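You operate a simulated robot arm through the tools that you are given. There is no shell and no other tool. Be economical: measure what you need, move in short steps, check, and stop when the job is done.

Carry out the task below with a simulated robot arm. There is one attempt and no reset: what you move stays moved.

## Task
Put the orange line back in use at 4 bar.
Fine: cap off onto the ledge, hose plugged in before its valve opens.

Only the result counts: the job must be done as asked and must still hold three seconds after the hand-in. Knocking over, shifting, dropping, spilling or breaking anything else fails it. Lids that push on must go on centred and level and be pressed home; caps that screw on are set level and turned clockwise until they are tight.

## Robot
A 7-joint arm with a two-finger parallel gripper, fixed in place. Base frame: the origin is at the foot of the arm, x ahead of it, y to its left, z up; the work surface is at about z = 0.8. Units: m, degrees, N and s.
With the tool pointing down near the work surface it reaches from about 0.24 to 0.68 m from the base axis. Its first joint turns from -66.0 to 66.0 degrees. Payload 2.4 kg.
The tool frame sits at the grasp point between the pads (the TCP): z along the fingers, y along the line on which they close. The tips reach 0.03 m beyond it. The gripper opens to 0.094 m. The fingers are 0.028 m wide and 0.01 m thick; the gripper's body (0.05 by 0.096 m) begins 0.055 m behind the TCP.
Orientation is that of the tool frame in the base frame, as a unit quaternion [x, y, z, w]. With the fingers straight down and closing along the base's y, the tool's x points along the base's -x, its y along +y and its z along -z.

## Interface
- The arm moves only by the tool drive_tool. Its arguments are lists of equal length, an entry for each row: "rotation": the turn, a rotation vector about the tool's x, y, z in degrees, a list of three; "xyz": the shift along the tool's x, y, z in m, a list of three; "grip": the finger opening in m, from 0 to 0.094. In form: {"rotation": [[ax, ay, az], ...], "xyz": [[dx, dy, dz], ...], "grip": [grip, ...]}. A call has 1 to 8 rows; each row shifts and turns the commanded pose from where the row before left it, along the tool's axes as they then stand. Each row takes 0.2 s and may step no farther than 0.05 m and 8.6 degrees from the row before; otherwise, or with a gripper value out of range, the whole call is refused. Where a pose cannot be reached the arm comes as near as it can. A force on the tool above 90 N (or 10 N above the force at the start of the call, whichever is more), or a blocked arm, ends the call early, and 0.2 s more pass. Each finger travels about 0.153 m/s and halts on what it meets, pressing with about 34 N; the grip force reading is that of the motor and also rises with nothing between the fingers. The clock runs only during rows and for 0.2 s after the last one: add rows that do not move to give the fingers time. It gives the time, the measured TCP pose, the force on the tool (base axes), the opening and the grip force at its end, in the units of the frame above (readings bear some noise), with the torque about the TCP (base axes, N m) and any sound that the robot's microphone picked up.
- Cameras (640 x 400 px; columns grow to the right, rows downward): "scene" is fixed at [0.0594, 0.4947, 1.4502]; the picture's right is [-0.48, -0.88, 0.00], its down [-0.43, 0.24, -0.87] and it looks along [0.76, -0.42, -0.49] (base axes); focal length 255 px, centre (320, 200). "wrist" rides on the gripper at [0.076, 0.014, -0.103] in the tool frame; the picture's right is [-0.18, 0.98, 0.00], its down [-0.75, -0.14, -0.64] and it looks along [-0.63, -0.12, 0.77] (tool axes); focal length 243 px, centre (320, 200). There is no depth. A picture from a camera that has moved, and an enlarged one, comes with that camera's place and axes in the base frame and with its lens.
- camera(camera): a new picture of that camera. The clock stands still meanwhile.
- enlarge(camera, box): a new picture of the part [left, top, right, bottom] of that camera's present view, enlarged. The clock stands still meanwhile.
- finish_job(): hands the job in; it is judged then, once.

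Work in short steps. Places have to be worked out from the pictures, the camera data and where the tool is seen: move nearer, look again, correct. Check each grasp and each placing, and mend what went wrong. You have 120 turns and 84 pictures in all, those below and enlarged ones among them. Open the gripper and draw the arm clear of the work before you hand the job in, unless the task says otherwise; then end with one line.

The tools are called after "Call:" as a command line: name --argument value ..., lists and objects as JSON in quotes. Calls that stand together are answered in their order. drive_tool: Moves the arm, as the interface text tells. Its arguments: {"type":"object","properties":{"rotation":{"type":"array","items":{"type":"array","items":{"type":"number"}}},"xyz":{"type":"array","items":{"type":"array","items":{"type":"number"}}},"grip":{"type":"array","items":{"type":"number"}}},"required":["rotation","xyz","grip"]} The other tools are called the same way: camera (camera) takes a picture; enlarge (camera, box) takes an enlarged picture of a part of a camera's view; finish_job () hands the job in.

At the start:

```text
time_s: 0.0
tcp_pos: [0.4109, 0.0075, 1.3252]
tcp_rot: [-0.001, 1.0, -0.001, 0.0]
force: [0.0, -0.2, 0.9]
moment: [0.01, -0.02, 0.02]
width: 0.0941
grasp_force: 0.0
```

scene: 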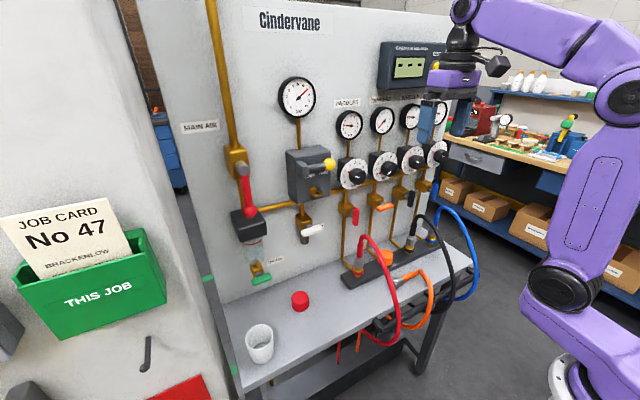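
wrist: 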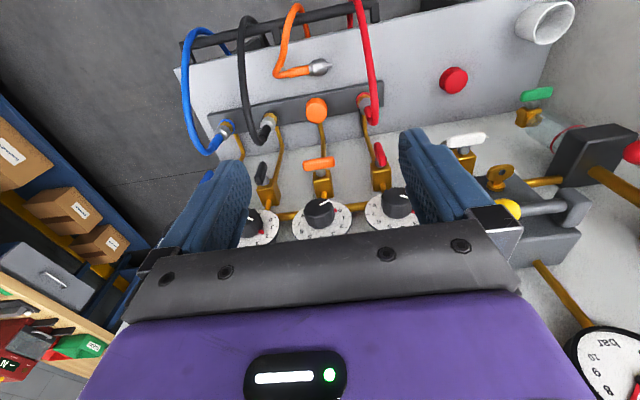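

The scene shows a panel with four lines; orange has a cap on its outlet and its hose hanging free. I look closer at the panel and the bench.

Call:
enlarge --camera "scene" --box '[320, 90, 480, 190]'

Call:
enlarge --camera "scene" --box '[320, 190, 480, 290]'

Call:
enlarge --camera "scene" --box '[180, 130, 340, 290]'

Call:
enlarge --camera "wrist" --box '[180, 0, 500, 250]'

```text
4.00 times, centred on (400, 140) of scene
camera zoom: at [0.0594, 0.4947, 1.4502], right [-0.48, -0.88, 0.0], down [-0.43, 0.24, -0.87], along [0.76, -0.42, -0.49], focal length 1020 px, centre (0, 440)
```

zoom: 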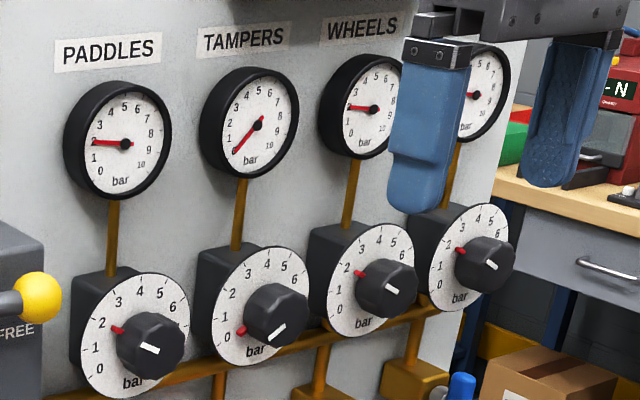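

```text
4.00 times, centred on (400, 240) of scene
camera zoom: at [0.0594, 0.4947, 1.4502], right [-0.48, -0.88, 0.0], down [-0.43, 0.24, -0.87], along [0.76, -0.42, -0.49], focal length 1020 px, centre (0, 40)
```

zoom: 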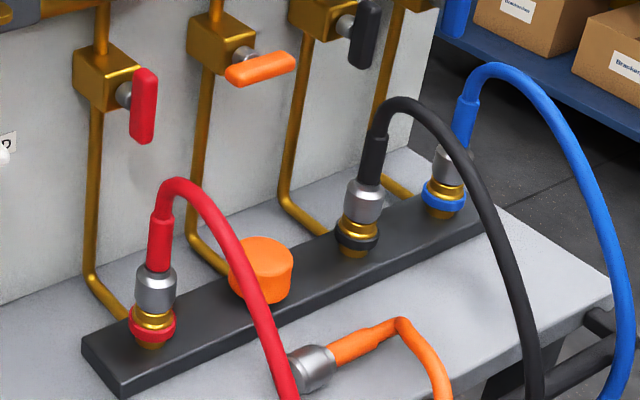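

```text
2.50 times, centred on (260, 210) of scene
camera zoom: at [0.0594, 0.4947, 1.4502], right [-0.48, -0.88, 0.0], down [-0.43, 0.24, -0.87], along [0.76, -0.42, -0.49], focal length 638 px, centre (470, 175)
```

zoom: 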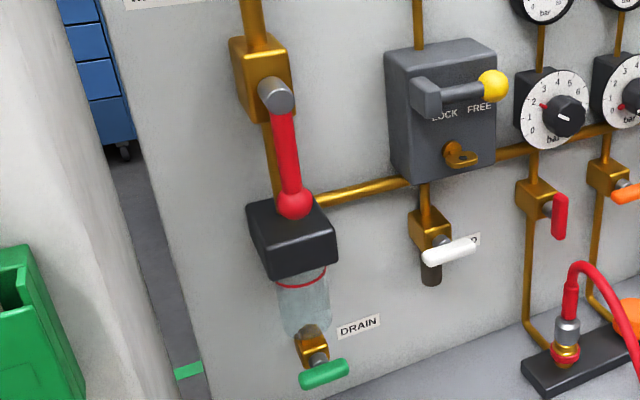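

```text
1.60 times, centred on (340, 125) of wrist
camera zoom: at [0.3361, 0.0221, 1.4287], right [0.18, 0.98, 0.0], down [0.75, -0.14, 0.64], along [0.63, -0.12, -0.77], focal length 388 px, centre (288, 320)
```

zoom: 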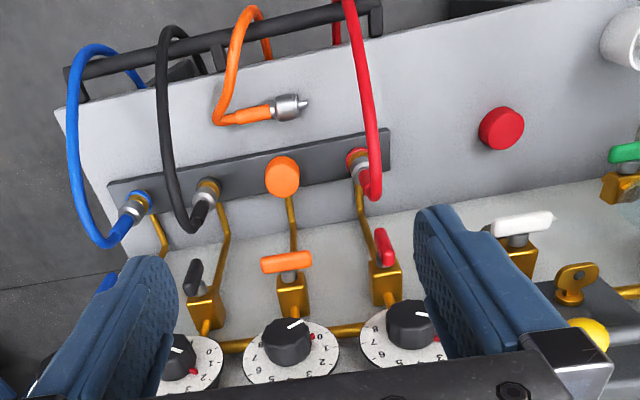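

I read the labels, the main gauge, the display and the job card.

Call:
enlarge --camera "scene" --box '[260, 30, 460, 155]'

Call:
enlarge --camera "scene" --box '[0, 190, 170, 350]'

Call:
enlarge --camera "scene" --box '[280, 140, 360, 190]'

Call:
enlarge --camera "scene" --box '[280, 190, 440, 290]'

Call:
enlarge --camera "scene" --box '[330, 140, 410, 190]'

```text
3.20 times, centred on (360, 92) of scene
camera zoom: at [0.0594, 0.4947, 1.4502], right [-0.48, -0.88, 0.0], down [-0.43, 0.24, -0.87], along [0.76, -0.42, -0.49], focal length 816 px, centre (192, 544)
```

zoom: 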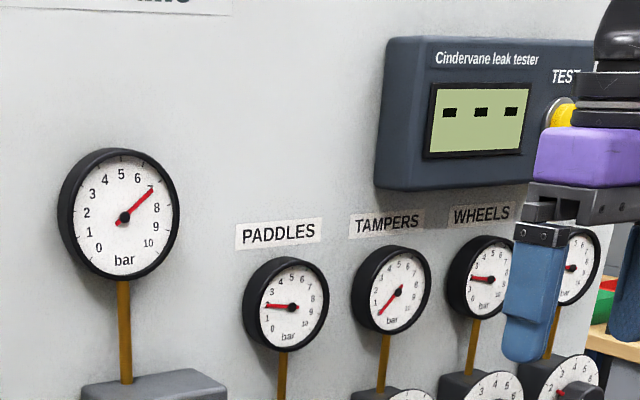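

```text
2.50 times, centred on (85, 270) of scene
camera zoom: at [0.0594, 0.4947, 1.4502], right [-0.48, -0.88, 0.0], down [-0.43, 0.24, -0.87], along [0.76, -0.42, -0.49], focal length 638 px, centre (908, 25)
```

zoom: 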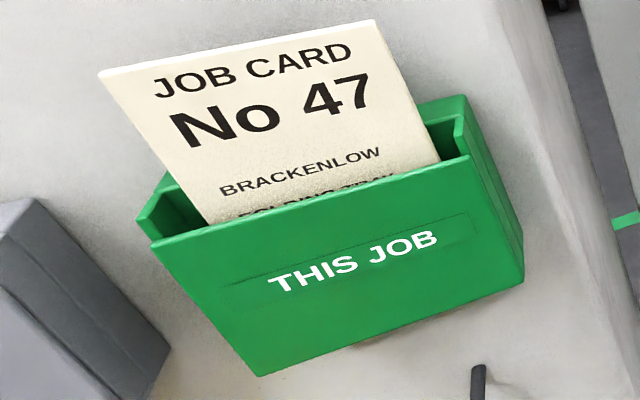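

```text
8.00 times, centred on (320, 165) of scene
camera zoom: at [0.0594, 0.4947, 1.4502], right [-0.48, -0.88, 0.0], down [-0.43, 0.24, -0.87], along [0.76, -0.42, -0.49], focal length 2040 px, centre (320, 480)
```

zoom: 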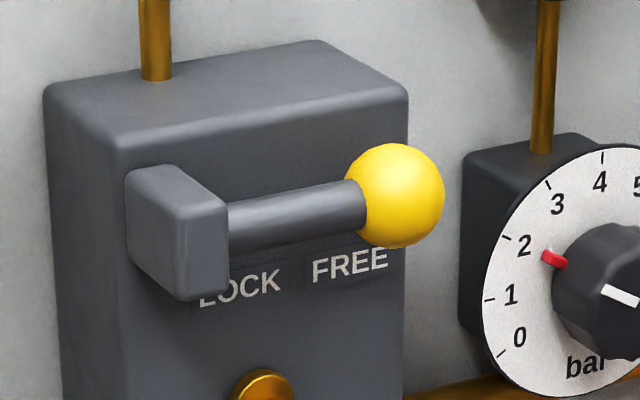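

```text
4.00 times, centred on (360, 240) of scene
camera zoom: at [0.0594, 0.4947, 1.4502], right [-0.48, -0.88, 0.0], down [-0.43, 0.24, -0.87], along [0.76, -0.42, -0.49], focal length 1020 px, centre (160, 40)
```

zoom: 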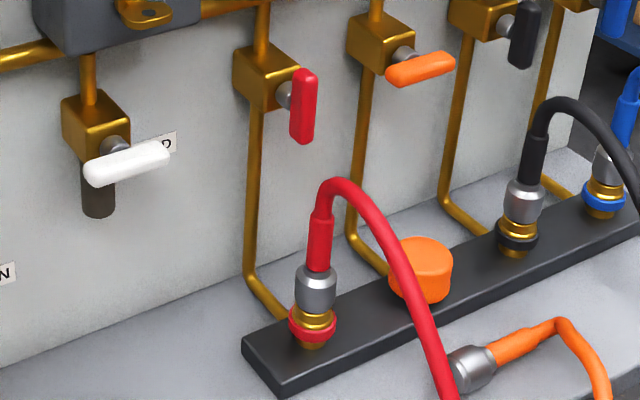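

```text
8.00 times, centred on (370, 165) of scene
camera zoom: at [0.0594, 0.4947, 1.4502], right [-0.48, -0.88, 0.0], down [-0.43, 0.24, -0.87], along [0.76, -0.42, -0.49], focal length 2040 px, centre (-80, 480)
```

zoom: 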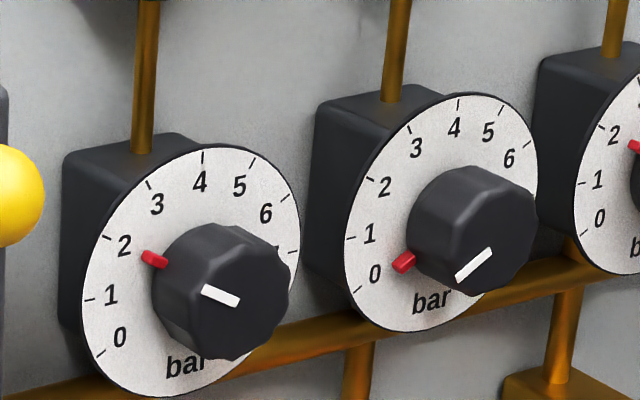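

The panel faces -x and stands at about x 0.63. By triangulation the orange cap is near (0.533,-0.024,0.853), the hose connector near (0.45,0.0,0.827), the valve handle near (0.571,-0.025,1.03, horizontal so closed) and the regulator knob near (0.58,-0.027,1.154, at 0). I move closer for a better look.

Call:
drive_tool --rotation '[[0, 0, 0], [0, 0, 0], [0, 0, 0], [0, 0, 0], [0, 0, 0]]' --xyz '[[0, -0.006, 0.04], [0, -0.006, 0.04], [0, -0.006, 0.04], [0, -0.006, 0.04], [0, -0.006, 0.04]]' --grip '[0.094, 0.094, 0.094, 0.094, 0.094]'

Call:
camera --camera "wrist"

Call:
camera --camera "scene"

```text
time_s: 1.2
tcp_pos: [0.4129, -0.0227, 1.1246]
tcp_rot: [0.0, 1.0, -0.001, 0.0]
force: [0.2, 0.0, 0.1]
moment: [-0.01, 0.01, 0.02]
width: 0.094
grasp_force: 0.1
```

```text
72 pictures are left
camera wrist: at [0.3375, -0.0093, 1.2287], right [0.18, 0.98, 0.0], down [0.75, -0.14, 0.64], along [0.63, -0.12, -0.77], focal length 243 px, centre (320, 200)
```

wrist: 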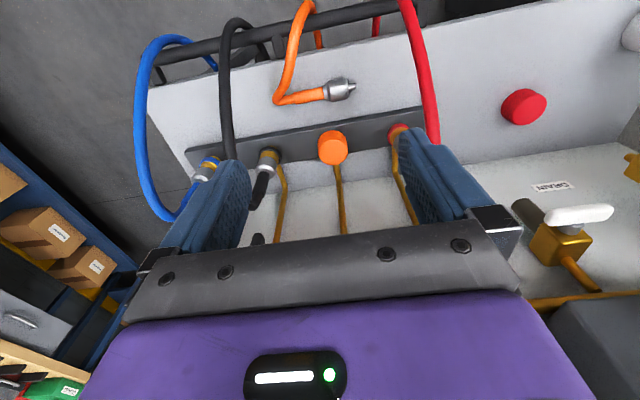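

```text
71 pictures are left
```

scene: 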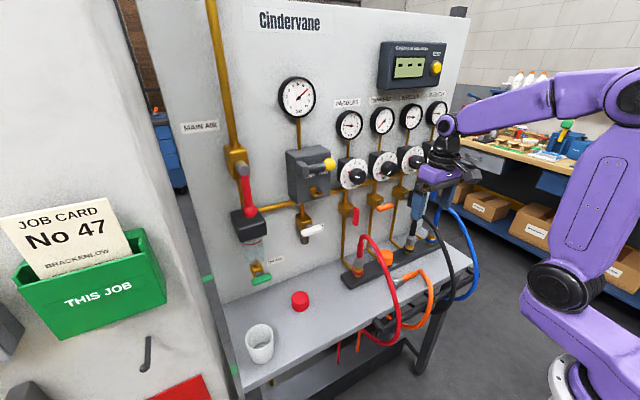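

The cap is confirmed near (0.536,-0.027,0.853). I enlarge the cap and the connector.

Call:
enlarge --camera "wrist" --box '[240, 60, 440, 185]'

Call:
enlarge --camera "scene" --box '[340, 230, 420, 280]'

Call:
enlarge --camera "scene" --box '[370, 250, 450, 300]'

```text
3.20 times, centred on (340, 122) of wrist
camera zoom: at [0.3375, -0.0093, 1.2287], right [0.18, 0.98, 0.0], down [0.75, -0.14, 0.64], along [0.63, -0.12, -0.77], focal length 776 px, centre (256, 448)
```

zoom: 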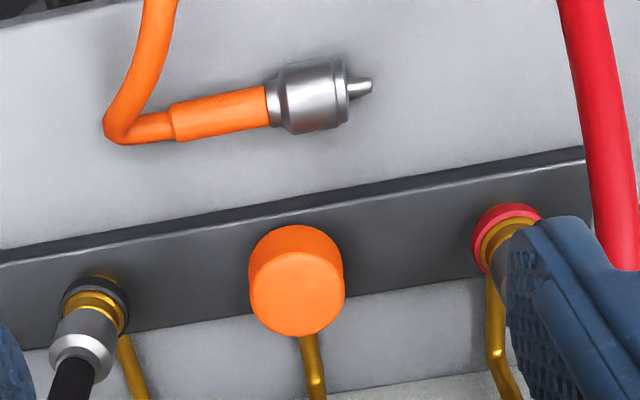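

```text
8.00 times, centred on (380, 255) of scene
camera zoom: at [0.0594, 0.4947, 1.4502], right [-0.48, -0.88, 0.0], down [-0.43, 0.24, -0.87], along [0.76, -0.42, -0.49], focal length 2040 px, centre (-160, -240)
```

zoom: 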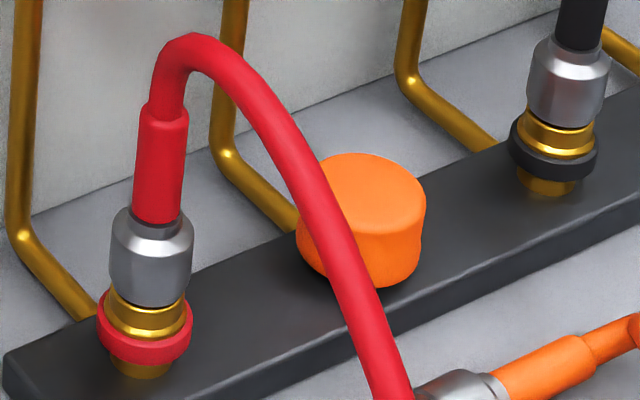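

```text
8.00 times, centred on (410, 275) of scene
camera zoom: at [0.0594, 0.4947, 1.4502], right [-0.48, -0.88, 0.0], down [-0.43, 0.24, -0.87], along [0.76, -0.42, -0.49], focal length 2040 px, centre (-400, -400)
```

zoom: 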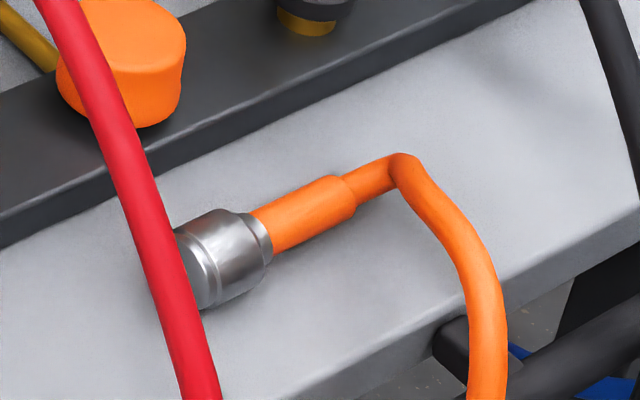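

The cap looks like a smooth push-on dust cap about 50 mm wide, with its top near z 0.869 on a block with its top near 0.835. I tilt the tool 30° so the hand stays away from the panel, then approach above the cap.

Call:
drive_tool --rotation '[[0, -7.5, 0], [0, -7.5, 0], [0, -7.5, 0], [0, -7.5, 0], [0, 0, 0], [0, 0, 0], [0, 0, 0], [0, 0, 0]]' --xyz '[[0, 0, 0], [0, 0, 0], [0, 0, 0], [0, 0, 0], [-0.001, -0.001, 0.043], [-0.001, -0.001, 0.043], [-0.001, -0.001, 0.043], [-0.001, -0.001, 0.043]]' --grip '[0.094, 0.094, 0.094, 0.094, 0.08, 0.08, 0.08, 0.08]'

Call:
camera --camera "wrist"

Call:
camera --camera "scene"

```text
time_s: 3.0
tcp_pos: [0.5027, -0.0269, 0.9778]
tcp_rot: [0.0, 0.966, 0.0, 0.259]
force: [0.0, 0.1, -0.3]
moment: [0.01, 0.02, 0.0]
width: 0.08
grasp_force: 0.1
```

```text
67 pictures are left
camera wrist: at [0.3863, -0.0119, 1.0287], right [0.16, 0.98, 0.09], down [0.33, -0.14, 0.93], along [0.93, -0.12, -0.35], focal length 243 px, centre (320, 200)
```

wrist: 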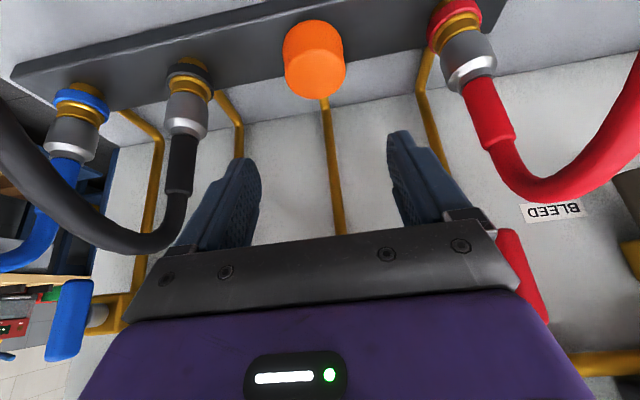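

```text
66 pictures are left
```

scene: 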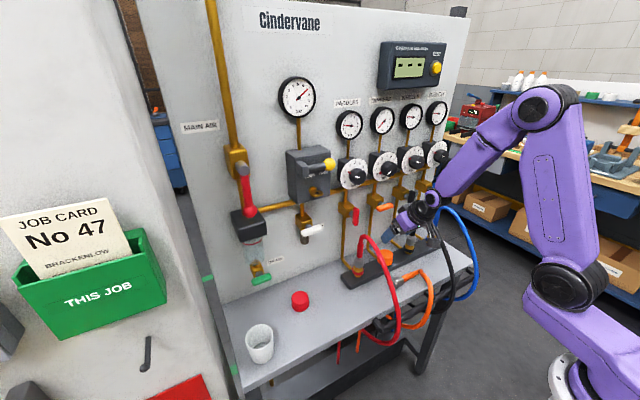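

The cap reads (0.531,-0.025). The fingers straddle it in y, so I descend to the gripping height.

Call:
drive_tool --rotation '[[0, 0, 0], [0, 0, 0], [0, 0, 0], [0, 0, 0]]' --xyz '[[0.009, 0.001, 0.025], [0.009, 0.001, 0.025], [0.009, 0, 0.025], [0.0085, 0, 0.0235]]' --grip '[0.08, 0.08, 0.08, 0.08]'

Call:
camera --camera "wrist"

Call:
enlarge --camera "scene" --box '[340, 210, 460, 285]'

```text
time_s: 4.0
tcp_pos: [0.5211, -0.0234, 0.8745]
tcp_rot: [0.0, 0.966, 0.0, 0.259]
force: [0.1, 0.3, 0.1]
moment: [0.02, -0.02, 0.0]
width: 0.08
grasp_force: 0.1
```

```text
65 pictures are left
camera wrist: at [0.4049, -0.0089, 0.9254], right [0.16, 0.98, 0.09], down [0.33, -0.14, 0.93], along [0.93, -0.12, -0.35], focal length 243 px, centre (320, 200)
```

wrist: 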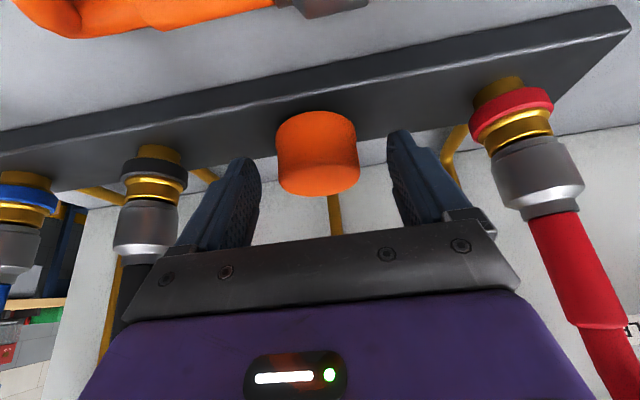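

```text
5.33 times, centred on (400, 248) of scene
camera zoom: at [0.0594, 0.4947, 1.4502], right [-0.48, -0.88, 0.0], down [-0.43, 0.24, -0.87], along [0.76, -0.42, -0.49], focal length 1360 px, centre (-107, -53)
```

zoom: 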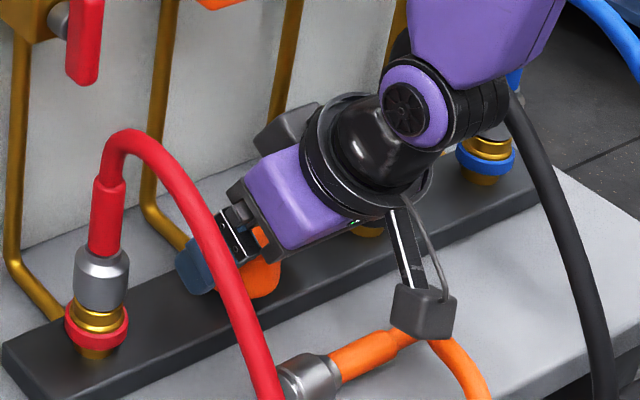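

The cap spans about z 0.837–0.863 at x 0.536, and the fingertips are on both sides of it. I close on it.

Call:
drive_tool --rotation '[[0, 0, 0], [0, 0, 0], [0, 0, 0]]' --xyz '[[0, 0, 0], [0, 0, 0], [0, 0, 0]]' --grip '[0.06, 0.04, 0.04]'

Call:
camera --camera "wrist"

```text
time_s: 4.8
tcp_pos: [0.5211, -0.024, 0.8753]
tcp_rot: [0.0, 0.966, 0.001, 0.258]
force: [0.3, 0.2, -0.5]
moment: [0.01, 0.01, -0.02]
width: 0.0528
grasp_force: 33.9
```

```text
63 pictures are left
camera wrist: at [0.4047, -0.009, 0.9257], right [0.16, 0.98, 0.09], down [0.33, -0.14, 0.93], along [0.93, -0.12, -0.35], focal length 243 px, centre (320, 200)
```

wrist: 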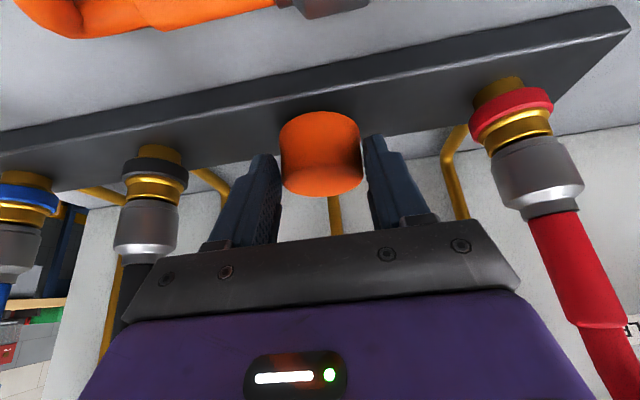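

The cap is gripped at a width of 52.8 mm. I pull straight up gently and watch the force.

Call:
drive_tool --rotation '[[0, 0, 0], [0, 0, 0], [0, 0, 0]]' --xyz '[[-0.002, 0, -0.00346], [-0.002, 0, -0.00346], [-0.002, 0, -0.00346]]' --grip '[0.04, 0.04, 0.04]'

Call:
camera --camera "wrist"

```text
time_s: 5.6
tcp_pos: [0.5205, -0.0243, 0.8873]
tcp_rot: [-0.001, 0.966, 0.0, 0.258]
force: [-0.1, -0.9, 0.9]
moment: [0.04, 0.0, 0.01]
width: 0.0524
grasp_force: 34.0
```

```text
62 pictures are left
camera wrist: at [0.4033, -0.01, 0.9388], right [0.16, 0.98, 0.09], down [0.33, -0.14, 0.93], along [0.93, -0.12, -0.35], focal length 243 px, centre (320, 200)
```

wrist: 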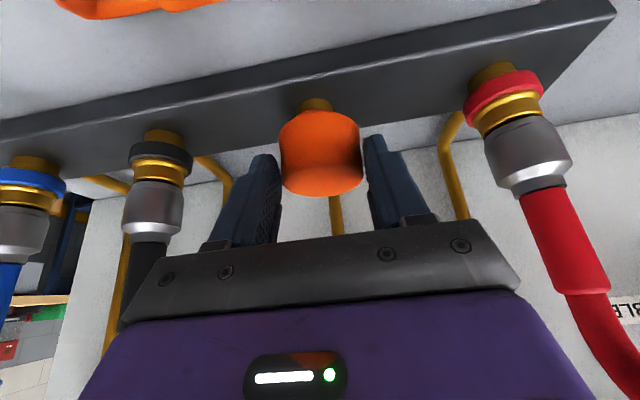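

The cap comes off freely. I lift it, draw back from the panel, then carry it over the red hose toward the clear ledge spot near (0.50, 0.20).

Call:
drive_tool --rotation '[[0, 0, 0], [0, 0, 0], [0, 0, 0], [0, 0, 0], [0, 0, 0]]' --xyz '[[-0.015, 0, -0.026], [-0.0098, 0, -0.042], [-0.0098, 0, -0.042], [-0.0098, 0, -0.042], [-0.0098, 0, -0.042]]' --grip '[0.04, 0.04, 0.04, 0.04, 0.04]'

Call:
drive_tool --rotation '[[0, 0, 0], [0, 0, 0], [0, 0, 0], [0, 0, 0], [0, 0, 0]]' --xyz '[[0, 0.045, 0], [0, 0.045, 0], [0, 0.045, 0], [0, 0.045, 0], [0, 0.045, 0]]' --grip '[0.04, 0.04, 0.04, 0.04, 0.04]'

Call:
camera --camera "wrist"

Call:
camera --camera "scene"

```text
time_s: 6.8
tcp_pos: [0.4706, -0.0239, 1.0816]
tcp_rot: [0.0, 0.966, 0.0, 0.258]
force: [0.9, 0.2, -0.4]
moment: [-0.03, -0.05, 0.02]
width: 0.0524
grasp_force: 34.0
```

```text
time_s: 8.0
tcp_pos: [0.4718, 0.2039, 1.0831]
tcp_rot: [0.001, 0.966, 0.0, 0.259]
force: [0.3, 0.4, 0.0]
moment: [0.01, 0.01, 0.02]
width: 0.0523
grasp_force: 33.7
```

```text
61 pictures are left
camera wrist: at [0.3543, 0.2177, 1.1338], right [0.16, 0.98, 0.09], down [0.33, -0.14, 0.93], along [0.93, -0.12, -0.35], focal length 243 px, centre (320, 200)
```

wrist: 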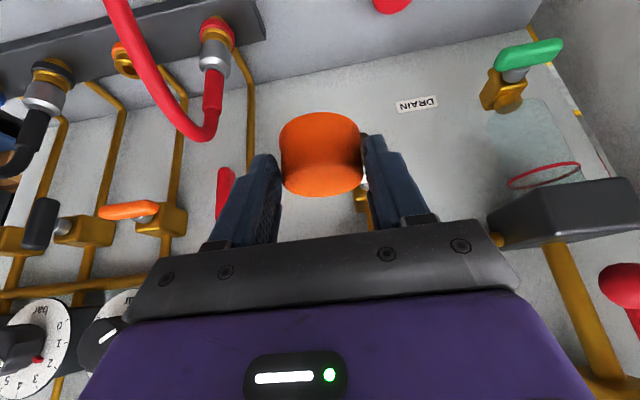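

```text
60 pictures are left
```

scene: 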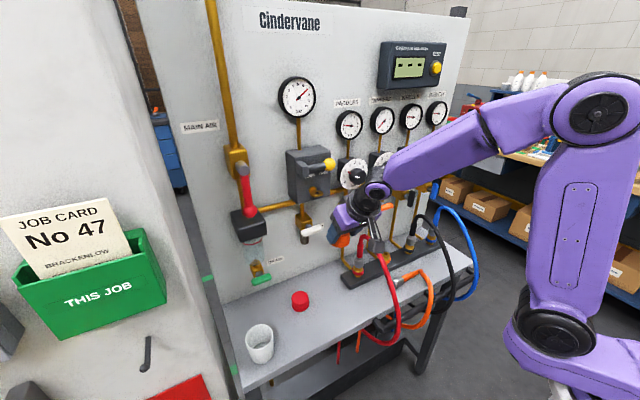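

The hand is clear of the red hose on its left. I lower the cap toward the ledge, stopping short of contact.

Call:
drive_tool --rotation '[[0, 0, 0], [0, 0, 0], [0, 0, 0], [0, 0, 0], [0, 0, 0]]' --xyz '[[0.0215, 0.001, 0.0372], [0.0215, 0.001, 0.0372], [0.0215, 0, 0.0372], [0.0215, 0, 0.0372], [0.0215, 0, 0.0372]]' --grip '[0.04, 0.04, 0.04, 0.04, 0.04]'

Call:
camera --camera "wrist"

Call:
enlarge --camera "scene" --box '[270, 220, 430, 320]'

```text
time_s: 9.2
tcp_pos: [0.4689, 0.204, 0.8673]
tcp_rot: [0.003, 0.966, -0.001, 0.26]
force: [0.2, -0.2, 0.4]
moment: [0.02, 0.03, -0.02]
width: 0.0525
grasp_force: 33.9
```

```text
59 pictures are left
camera wrist: at [0.351, 0.2174, 0.9194], right [0.16, 0.98, 0.09], down [0.33, -0.14, 0.93], along [0.93, -0.12, -0.35], focal length 243 px, centre (320, 200)
```

wrist: 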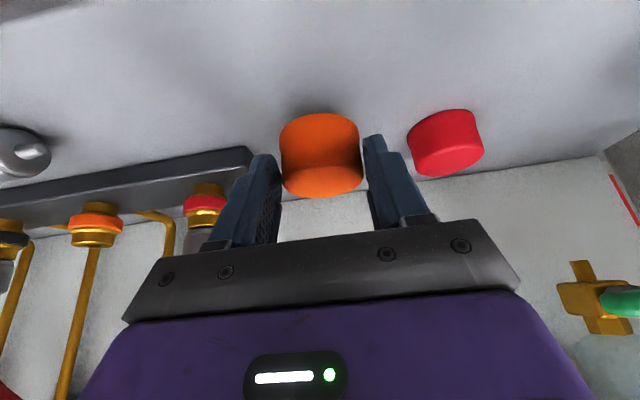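

```text
4.00 times, centred on (350, 270) of scene
camera zoom: at [0.0594, 0.4946, 1.4502], right [-0.48, -0.88, 0.0], down [-0.43, 0.24, -0.87], along [0.76, -0.42, -0.49], focal length 1020 px, centre (200, -80)
```

zoom: 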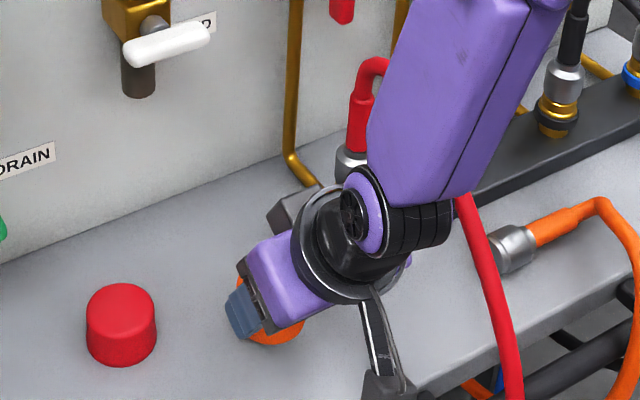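

The red cap and the hoses are clear, and the ledge is about 19 mm below. I creep down.

Call:
drive_tool --rotation '[[0, 0, 0], [0, 0, 0], [0, 0, 0], [0, 0, 0]]' --xyz '[[0.002, 0, 0.0035], [0.002, 0, 0.0035], [0.002, 0, 0.0035], [0.002, 0, 0.0035]]' --grip '[0.04, 0.04, 0.04, 0.04]'

Call:
drive_tool --rotation '[[0, 0, 0]]' --xyz '[[0.001, 0, 0.0017]]' --grip '[0.04]'

Call:
drive_tool --rotation '[[0, 0, 0]]' --xyz '[[0.001, 0, 0.0017]]' --grip '[0.04]'

Call:
enlarge --camera "wrist" --box '[220, 60, 420, 220]'

```text
time_s: 10.2
tcp_pos: [0.4697, 0.2023, 0.8527]
tcp_rot: [0.0, 0.966, 0.0, 0.259]
force: [0.0, 0.1, 0.3]
moment: [0.0, -0.03, -0.02]
width: 0.0524
grasp_force: 34.3
```

```text
time_s: 10.6
tcp_pos: [0.4697, 0.201, 0.8484]
tcp_rot: [0.0, 0.966, 0.0, 0.259]
force: [-0.7, -0.9, 0.0]
moment: [-0.04, 0.02, 0.0]
width: 0.0526
grasp_force: 33.9
```

```text
time_s: 11.0
tcp_pos: [0.4693, 0.2033, 0.8475]
tcp_rot: [0.001, 0.966, 0.0, 0.258]
force: [0.4, -0.3, 0.8]
moment: [0.04, 0.01, 0.0]
width: 0.0521
grasp_force: 34.0
```

```text
2.50 times, centred on (320, 140) of wrist
camera zoom: at [0.3522, 0.2169, 0.8992], right [0.16, 0.98, 0.09], down [0.33, -0.14, 0.93], along [0.93, -0.12, -0.35], focal length 606 px, centre (320, 350)
```

zoom: 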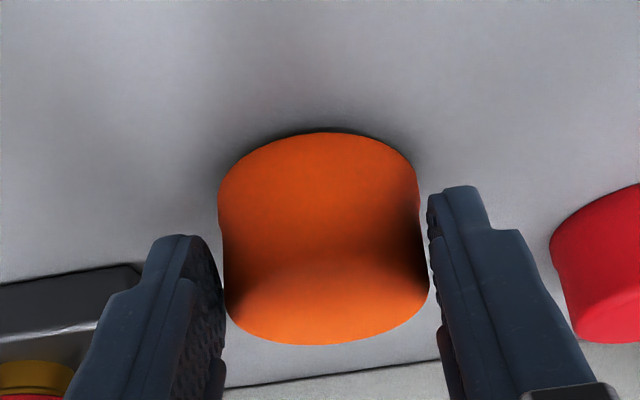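

Almost touching. I continue down in small steps until the force responds.

Call:
drive_tool --rotation '[[0, 0, 0]]' --xyz '[[0.001, 0, 0.0017]]' --grip '[0.04]'

Call:
drive_tool --rotation '[[0, 0, 0]]' --xyz '[[0.0007, 0, 0.0012]]' --grip '[0.04]'

```text
time_s: 11.4
tcp_pos: [0.4706, 0.2023, 0.8462]
tcp_rot: [0.0, 0.966, 0.0, 0.259]
force: [1.6, 0.1, -0.5]
moment: [0.01, -0.01, -0.01]
width: 0.0526
grasp_force: 33.4
```

```text
time_s: 11.8
tcp_pos: [0.4688, 0.2043, 0.8438]
tcp_rot: [0.0, 0.966, 0.0, 0.259]
force: [0.5, 0.4, 0.7]
moment: [-0.04, 0.0, -0.01]
width: 0.0523
grasp_force: 33.8
```

Call:
drive_tool --rotation '[[0, 0, 0]]' --xyz '[[0.001, 0, 0.0017]]' --grip '[0.04]'

Call:
drive_tool --rotation '[[0, 0, 0]]' --xyz '[[0.001, 0, 0.0017]]' --grip '[0.04]'

Call:
enlarge --camera "wrist" --box '[220, 60, 420, 220]'

```text
time_s: 12.2
tcp_pos: [0.4685, 0.2018, 0.8428]
tcp_rot: [0.0, 0.966, -0.001, 0.259]
force: [-6.0, -1.6, 10.6]
moment: [-0.33, 0.01, -0.17]
width: 0.0524
grasp_force: 34.2
```

```text
time_s: 12.6
tcp_pos: [0.4692, 0.2023, 0.842]
tcp_rot: [-0.001, 0.965, -0.001, 0.262]
force: [-16.8, -1.9, 38.8]
moment: [-0.08, 0.07, 0.02]
width: 0.0523
grasp_force: 34.1
```

```text
2.50 times, centred on (320, 140) of wrist
camera zoom: at [0.3524, 0.2176, 0.8935], right [0.16, 0.98, 0.09], down [0.33, -0.14, 0.93], along [0.93, -0.12, -0.34], focal length 606 px, centre (320, 350)
```

zoom: 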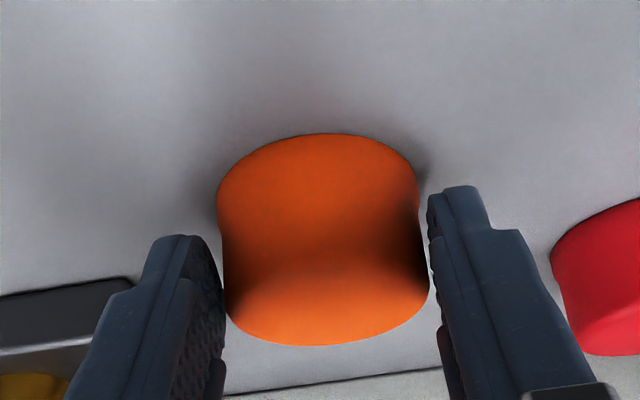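

Contact with the ledge is confirmed. I ease the load, open and retreat upward along the tool axis.

Call:
drive_tool --rotation '[[0, 0, 0], [0, 0, 0], [0, 0, 0]]' --xyz '[[-0.001, 0, -0.0015], [0, 0, 0], [0, 0, 0]]' --grip '[0.04, 0.066, 0.066]'

Call:
drive_tool --rotation '[[0, 0, 0], [0, 0, 0], [0, 0, 0], [0, 0, 0], [0, 0, 0]]' --xyz '[[-0.01, 0, -0.017], [-0.02, 0, -0.035], [-0.02, 0, -0.04], [-0.02, 0, -0.04], [-0.02, 0, -0.04]]' --grip '[0.066, 0.066, 0.066, 0.066, 0.066]'

Call:
camera --camera "wrist"

Call:
camera --camera "scene"

```text
time_s: 13.4
tcp_pos: [0.47, 0.2028, 0.8423]
tcp_rot: [0.0, 0.966, 0.0, 0.257]
force: [0.1, -0.1, -0.2]
moment: [-0.01, 0.0, 0.0]
width: 0.0662
grasp_force: 0.1
```

```text
time_s: 14.6
tcp_pos: [0.4655, 0.2008, 1.0359]
tcp_rot: [-0.017, 0.964, -0.008, 0.265]
force: [-1.6, 1.0, -0.9]
moment: [-0.07, -0.15, -0.08]
width: 0.066
grasp_force: 0.0
```

```text
55 pictures are left
camera wrist: at [0.3473, 0.2133, 1.0866], right [0.13, 0.99, 0.07], down [0.32, -0.11, 0.94], along [0.94, -0.1, -0.33], focal length 243 px, centre (320, 200)
```

wrist: 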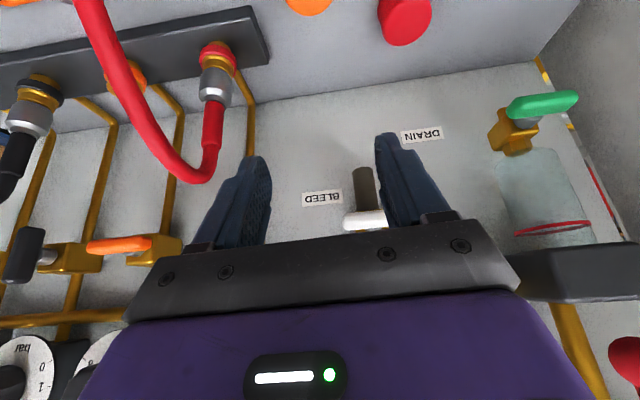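

```text
54 pictures are left
```

scene: 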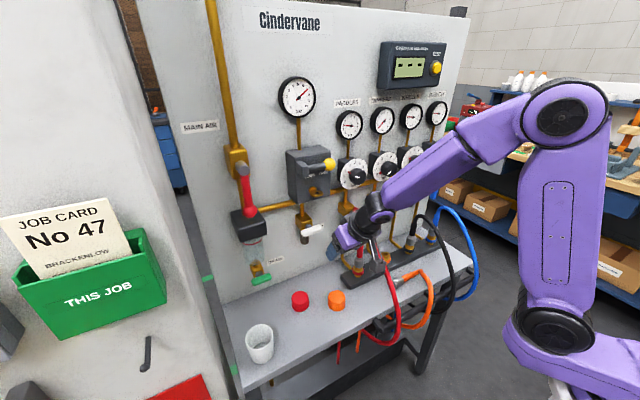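

The cap sits upright on the ledge. The reading shows a slight orientation offset, so I pause and zoom in to check for contact with the red hose.

Call:
drive_tool --rotation '[[0, 0, 0]]' --xyz '[[0, 0, 0]]' --grip '[0.066]'

Call:
enlarge --camera "scene" --box '[310, 170, 470, 270]'

```text
time_s: 15.0
tcp_pos: [0.4632, 0.2012, 1.0352]
tcp_rot: [0.0, 0.966, 0.0, 0.259]
force: [0.9, -0.3, 0.1]
moment: [-0.05, 0.0, 0.0]
width: 0.0661
grasp_force: 0.1
```

```text
4.00 times, centred on (390, 220) of scene
camera zoom: at [0.0594, 0.4947, 1.4502], right [-0.48, -0.88, 0.0], down [-0.43, 0.24, -0.87], along [0.76, -0.42, -0.49], focal length 1020 px, centre (40, 120)
```

zoom: 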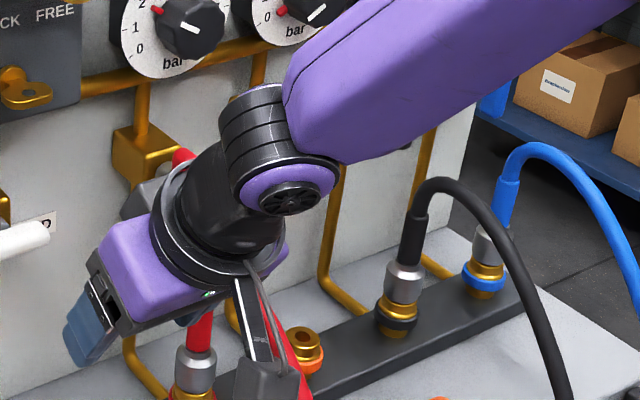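

That was only motion ripple; the arm is clear. I rise, back off and move over toward the connector.

Call:
drive_tool --rotation '[[0, 0, 0], [0, 0, 0], [0, 0, 0], [0, 0, 0], [0, 0, 0], [0, 0, 0], [0, 0, 0], [0, 0, 0]]' --xyz '[[0.0035, 0, -0.0405], [0.0035, 0, -0.0405], [0.0035, 0, -0.0405], [0, -0.045, 0], [0, -0.045, 0], [0, -0.045, 0], [0, -0.045, 0], [0, -0.045, 0]]' --grip '[0.066, 0.066, 0.066, 0.066, 0.066, 0.066, 0.066, 0.066]'

Call:
drive_tool --rotation '[[0, 7.5, 0], [0, 7.5, 0], [0, 7.5, 0], [0, 7.5, 0]]' --xyz '[[0, 0, 0], [0, 0, 0], [0, 0, 0], [0, 0, 0]]' --grip '[0.066, 0.066, 0.066, 0.066]'

Call:
camera --camera "wrist"

Call:
enlarge --camera "scene" --box '[350, 230, 510, 330]'

```text
time_s: 16.8
tcp_pos: [0.3903, -0.023, 1.1334]
tcp_rot: [0.0, 0.966, -0.001, 0.259]
force: [0.1, -0.2, -0.3]
moment: [0.03, 0.01, 0.01]
width: 0.0661
grasp_force: 0.0
```

```text
time_s: 17.8
tcp_pos: [0.3917, -0.0218, 1.1362]
tcp_rot: [0.0, 1.0, 0.0, -0.001]
force: [0.3, 0.3, 0.9]
moment: [-0.02, 0.02, -0.02]
width: 0.066
grasp_force: 0.0
```

```text
52 pictures are left
camera wrist: at [0.3155, -0.0079, 1.2388], right [0.18, 0.98, 0.0], down [0.76, -0.14, 0.64], along [0.63, -0.12, -0.77], focal length 243 px, centre (320, 200)
```

wrist: 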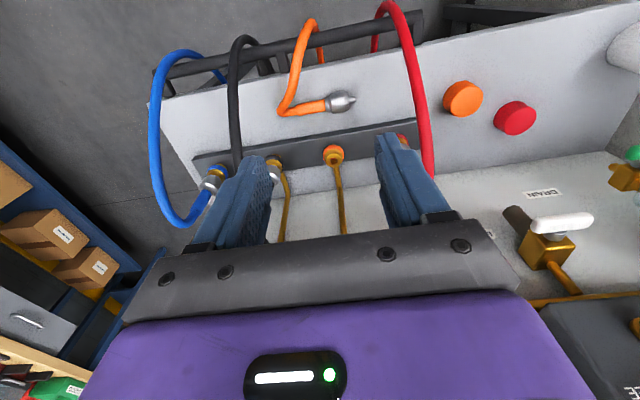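

```text
4.00 times, centred on (430, 280) of scene
camera zoom: at [0.0594, 0.4947, 1.4502], right [-0.48, -0.88, 0.0], down [-0.43, 0.24, -0.87], along [0.76, -0.42, -0.49], focal length 1020 px, centre (-120, -120)
```

zoom: 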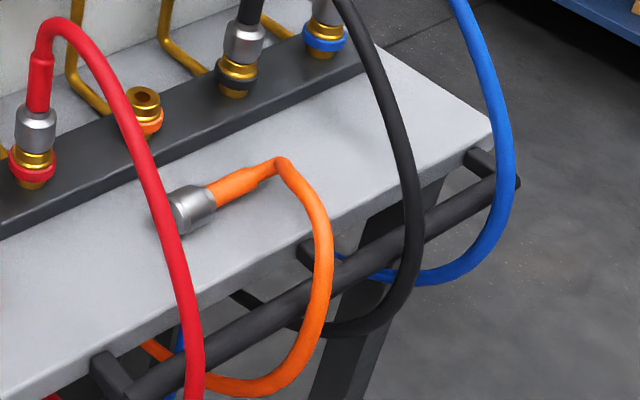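

The connector axis lies nearly along +y with its nose toward +y. I zoom for accurate positions.

Call:
enlarge --camera "wrist" --box '[260, 70, 380, 170]'

```text
4.00 times, centred on (320, 120) of wrist
camera zoom: at [0.3155, -0.0079, 1.2388], right [0.18, 0.98, 0.0], down [0.76, -0.14, 0.64], along [0.63, -0.12, -0.77], focal length 970 px, centre (320, 520)
```

zoom: 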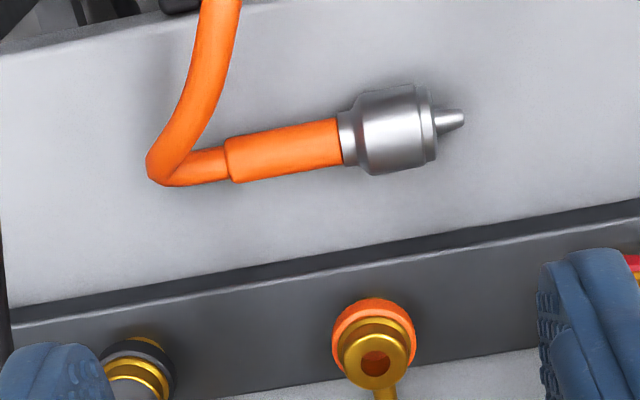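

The collar centre is at about (0.452,-0.003,0.8245), diameter 37 mm, nose tip at y 0.0255. I turn the tool −90° about vertical and then lean it 30°, so that later the connector can be stood nose-down with the hand reaching in from the front.

Call:
drive_tool --rotation '[[0, 0, 8.5], [0, 0, 8.5], [0, 0, 8.5], [0, 0, 8.5], [0, 0, 8.5], [0, 0, 8.5], [0, 0, 8.5], [0, 0, 8.5]]' --xyz '[[0, 0, 0], [0, 0, 0], [0, 0, 0], [0, 0, 0], [0, 0, 0], [0, 0, 0], [0, 0, 0], [0, 0, 0]]' --grip '[0.066, 0.066, 0.066, 0.066, 0.066, 0.066, 0.066, 0.066]'

Call:
drive_tool --rotation '[[0, 0, 7.5], [0, 0, 7.5], [0, 0, 7], [0, 7.5, 0], [0, 7.5, 0], [0, 7.5, 0], [0, 7.5, 0]]' --xyz '[[0, 0, 0], [0, 0, 0], [0, 0, 0], [0, 0, 0], [0, 0, 0], [0, 0, 0], [0, 0, 0]]' --grip '[0.066, 0.066, 0.066, 0.066, 0.066, 0.066, 0.066]'

Call:
camera --camera "wrist"

Call:
camera --camera "scene"

```text
time_s: 19.6
tcp_pos: [0.391, -0.0217, 1.1351]
tcp_rot: [0.56, 0.828, 0.0, 0.0]
force: [0.8, -0.2, 0.0]
moment: [-0.01, 0.02, -0.01]
width: 0.0657
grasp_force: 0.0
```

```text
time_s: 21.2
tcp_pos: [0.3922, -0.022, 1.1371]
tcp_rot: [0.682, 0.683, 0.184, -0.183]
force: [-0.3, -0.5, -0.8]
moment: [0.02, 0.03, 0.02]
width: 0.0662
grasp_force: 0.2
```

```text
49 pictures are left
camera wrist: at [0.4066, -0.0077, 1.264], right [0.98, -0.16, -0.09], down [-0.14, -0.97, 0.18], along [-0.12, -0.16, -0.98], focal length 243 px, centre (320, 200)
```

wrist: 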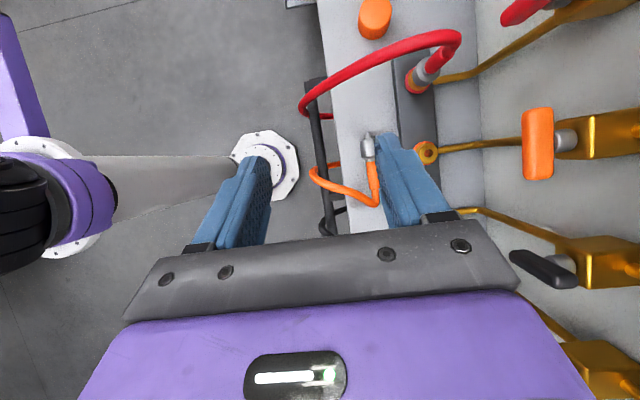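

```text
48 pictures are left
```

scene: 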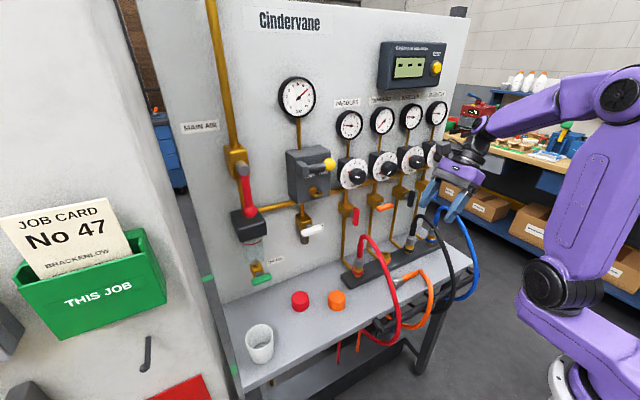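

Good overhead view. Leaning 30° would bring the hand near the black hose, so I reduce the lean to 20° and move to a point 0.1 m short of the grasp.

Call:
drive_tool --rotation '[[0, -5, 0], [0, -5, 0], [0, 0, 0], [0, 0, 0], [0, 0, 0], [0, 0, 0], [0, 0, 0]]' --xyz '[[0, 0, 0], [0, 0, 0], [-0.0178, 0.012, 0.0363], [-0.0178, 0.012, 0.0363], [-0.0178, 0.012, 0.0363], [-0.0178, 0.012, 0.0363], [-0.0178, 0.012, 0.0363]]' --grip '[0.066, 0.066, 0.066, 0.06, 0.055, 0.053, 0.053]'

Call:
camera --camera "wrist"

Call:
enlarge --camera "scene" --box '[340, 180, 500, 300]'

```text
time_s: 22.8
tcp_pos: [0.4507, -0.0439, 0.9351]
tcp_rot: [0.696, 0.697, 0.123, -0.123]
force: [1.1, -0.1, 0.4]
moment: [-0.04, -0.02, -0.02]
width: 0.0529
grasp_force: 0.0
```

```text
47 pictures are left
camera wrist: at [0.4653, -0.0074, 1.0567], right [0.98, -0.17, -0.06], down [-0.14, -0.93, 0.35], along [-0.12, -0.33, -0.94], focal length 243 px, centre (320, 200)
```

wrist: 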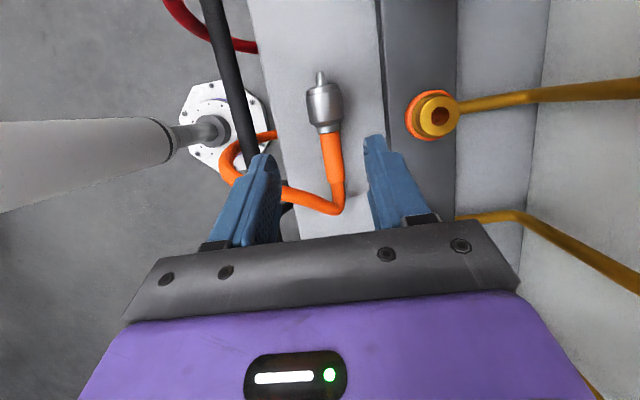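

```text
3.33 times, centred on (420, 240) of scene
camera zoom: at [0.0594, 0.4947, 1.4502], right [-0.48, -0.88, 0.0], down [-0.43, 0.24, -0.87], along [0.76, -0.42, -0.49], focal length 850 px, centre (-13, 67)
```

zoom: 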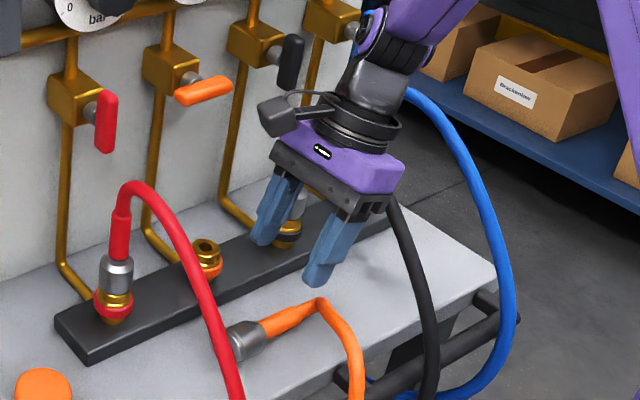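

The close view puts the collar at about (0.4545,-0.001). I descend most of the way along the tool axis and check again.

Call:
drive_tool --rotation '[[0, 0, 0], [0, 0, 0], [0, 0, 0]]' --xyz '[[0.001, 0.0038, 0.025], [0.001, 0, 0.025], [0, 0, 0.02]]' --grip '[0.053, 0.053, 0.053]'

Call:
camera --camera "wrist"

```text
time_s: 23.6
tcp_pos: [0.4556, -0.0156, 0.8691]
tcp_rot: [0.696, 0.696, 0.123, -0.123]
force: [0.0, -0.2, -0.7]
moment: [-0.01, 0.0, 0.02]
width: 0.053
grasp_force: 0.1
```

```text
45 pictures are left
camera wrist: at [0.4699, 0.0194, 0.9928], right [0.98, -0.17, -0.06], down [-0.14, -0.93, 0.35], along [-0.12, -0.33, -0.94], focal length 243 px, centre (320, 200)
```

wrist: 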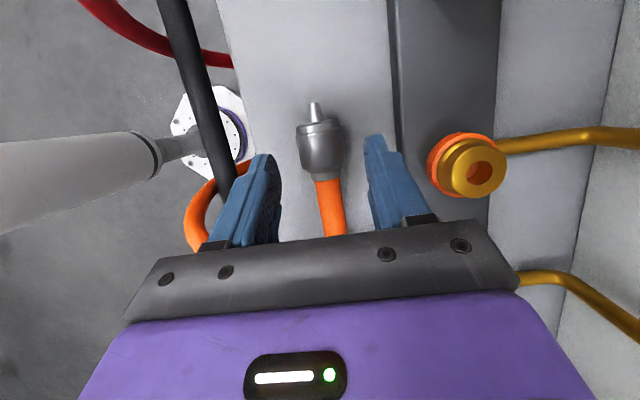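

The collar is centred between the fingers. I go down the last 27 mm, then close.

Call:
drive_tool --rotation '[[0, 0, 0], [0, 0, 0], [0, 0, 0]]' --xyz '[[-0.0005, 0, 0.009], [-0.0005, 0, 0.009], [-0.0005, 0, 0.008]]' --grip '[0.053, 0.053, 0.053]'

Call:
drive_tool --rotation '[[0, 0, 0], [0, 0, 0], [0, 0, 0]]' --xyz '[[0, 0, 0], [0, 0, 0], [0, 0, 0]]' --grip '[0.04, 0.025, 0.025]'

Call:
camera --camera "wrist"

```text
time_s: 24.4
tcp_pos: [0.4557, -0.0107, 0.8438]
tcp_rot: [0.696, 0.696, 0.123, -0.122]
force: [-0.2, 0.0, 0.9]
moment: [0.01, 0.01, -0.02]
width: 0.053
grasp_force: 0.0
```

```text
time_s: 25.2
tcp_pos: [0.4555, -0.011, 0.8456]
tcp_rot: [0.696, 0.696, 0.124, -0.123]
force: [1.3, -0.3, 0.5]
moment: [-0.03, -0.02, 0.0]
width: 0.0314
grasp_force: 34.4
```

```text
44 pictures are left
camera wrist: at [0.4693, 0.026, 0.9676], right [0.98, -0.17, -0.06], down [-0.14, -0.93, 0.35], along [-0.12, -0.33, -0.94], focal length 243 px, centre (320, 200)
```

wrist: 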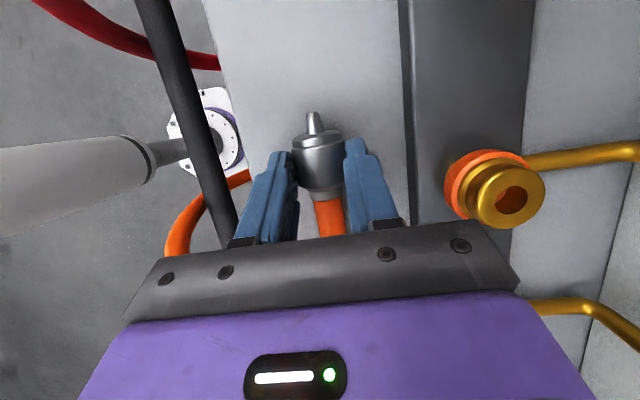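

The connector is gripped at 31.4 mm. I lift straight up and check the hold and the hose.

Call:
drive_tool --rotation '[[0, 0, 0], [0, 0, 0], [0, 0, 0], [0, 0, 0]]' --xyz '[[0.007, 0, -0.019], [0.0137, 0, -0.0376], [0.0137, 0, -0.0376], [0.0137, 0, -0.0376]]' --grip '[0.025, 0.025, 0.025, 0.025]'

Call:
camera --camera "wrist"

Call:
enlarge --camera "scene" --box '[340, 180, 500, 300]'

```text
time_s: 26.2
tcp_pos: [0.4549, -0.0101, 0.9851]
tcp_rot: [0.696, 0.697, 0.122, -0.123]
force: [-0.7, 0.1, -0.5]
moment: [-0.01, 0.0, 0.01]
width: 0.0316
grasp_force: 33.6
```

```text
43 pictures are left
camera wrist: at [0.4695, 0.0261, 1.1087], right [0.98, -0.17, -0.06], down [-0.14, -0.93, 0.35], along [-0.12, -0.33, -0.94], focal length 243 px, centre (320, 200)
```

wrist: 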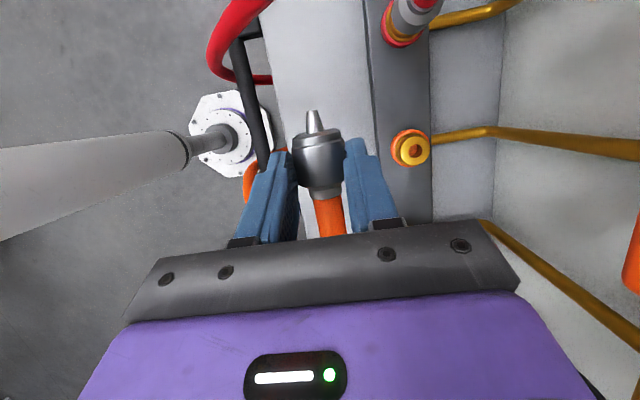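

```text
3.33 times, centred on (420, 240) of scene
camera zoom: at [0.0594, 0.4947, 1.4502], right [-0.48, -0.88, 0.0], down [-0.43, 0.24, -0.87], along [0.76, -0.42, -0.49], focal length 850 px, centre (-13, 67)
```

zoom: 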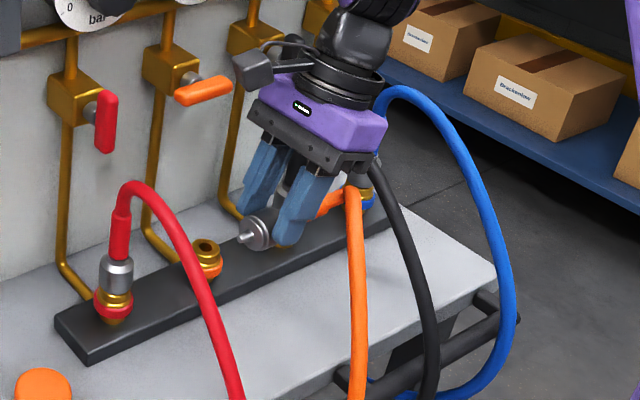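

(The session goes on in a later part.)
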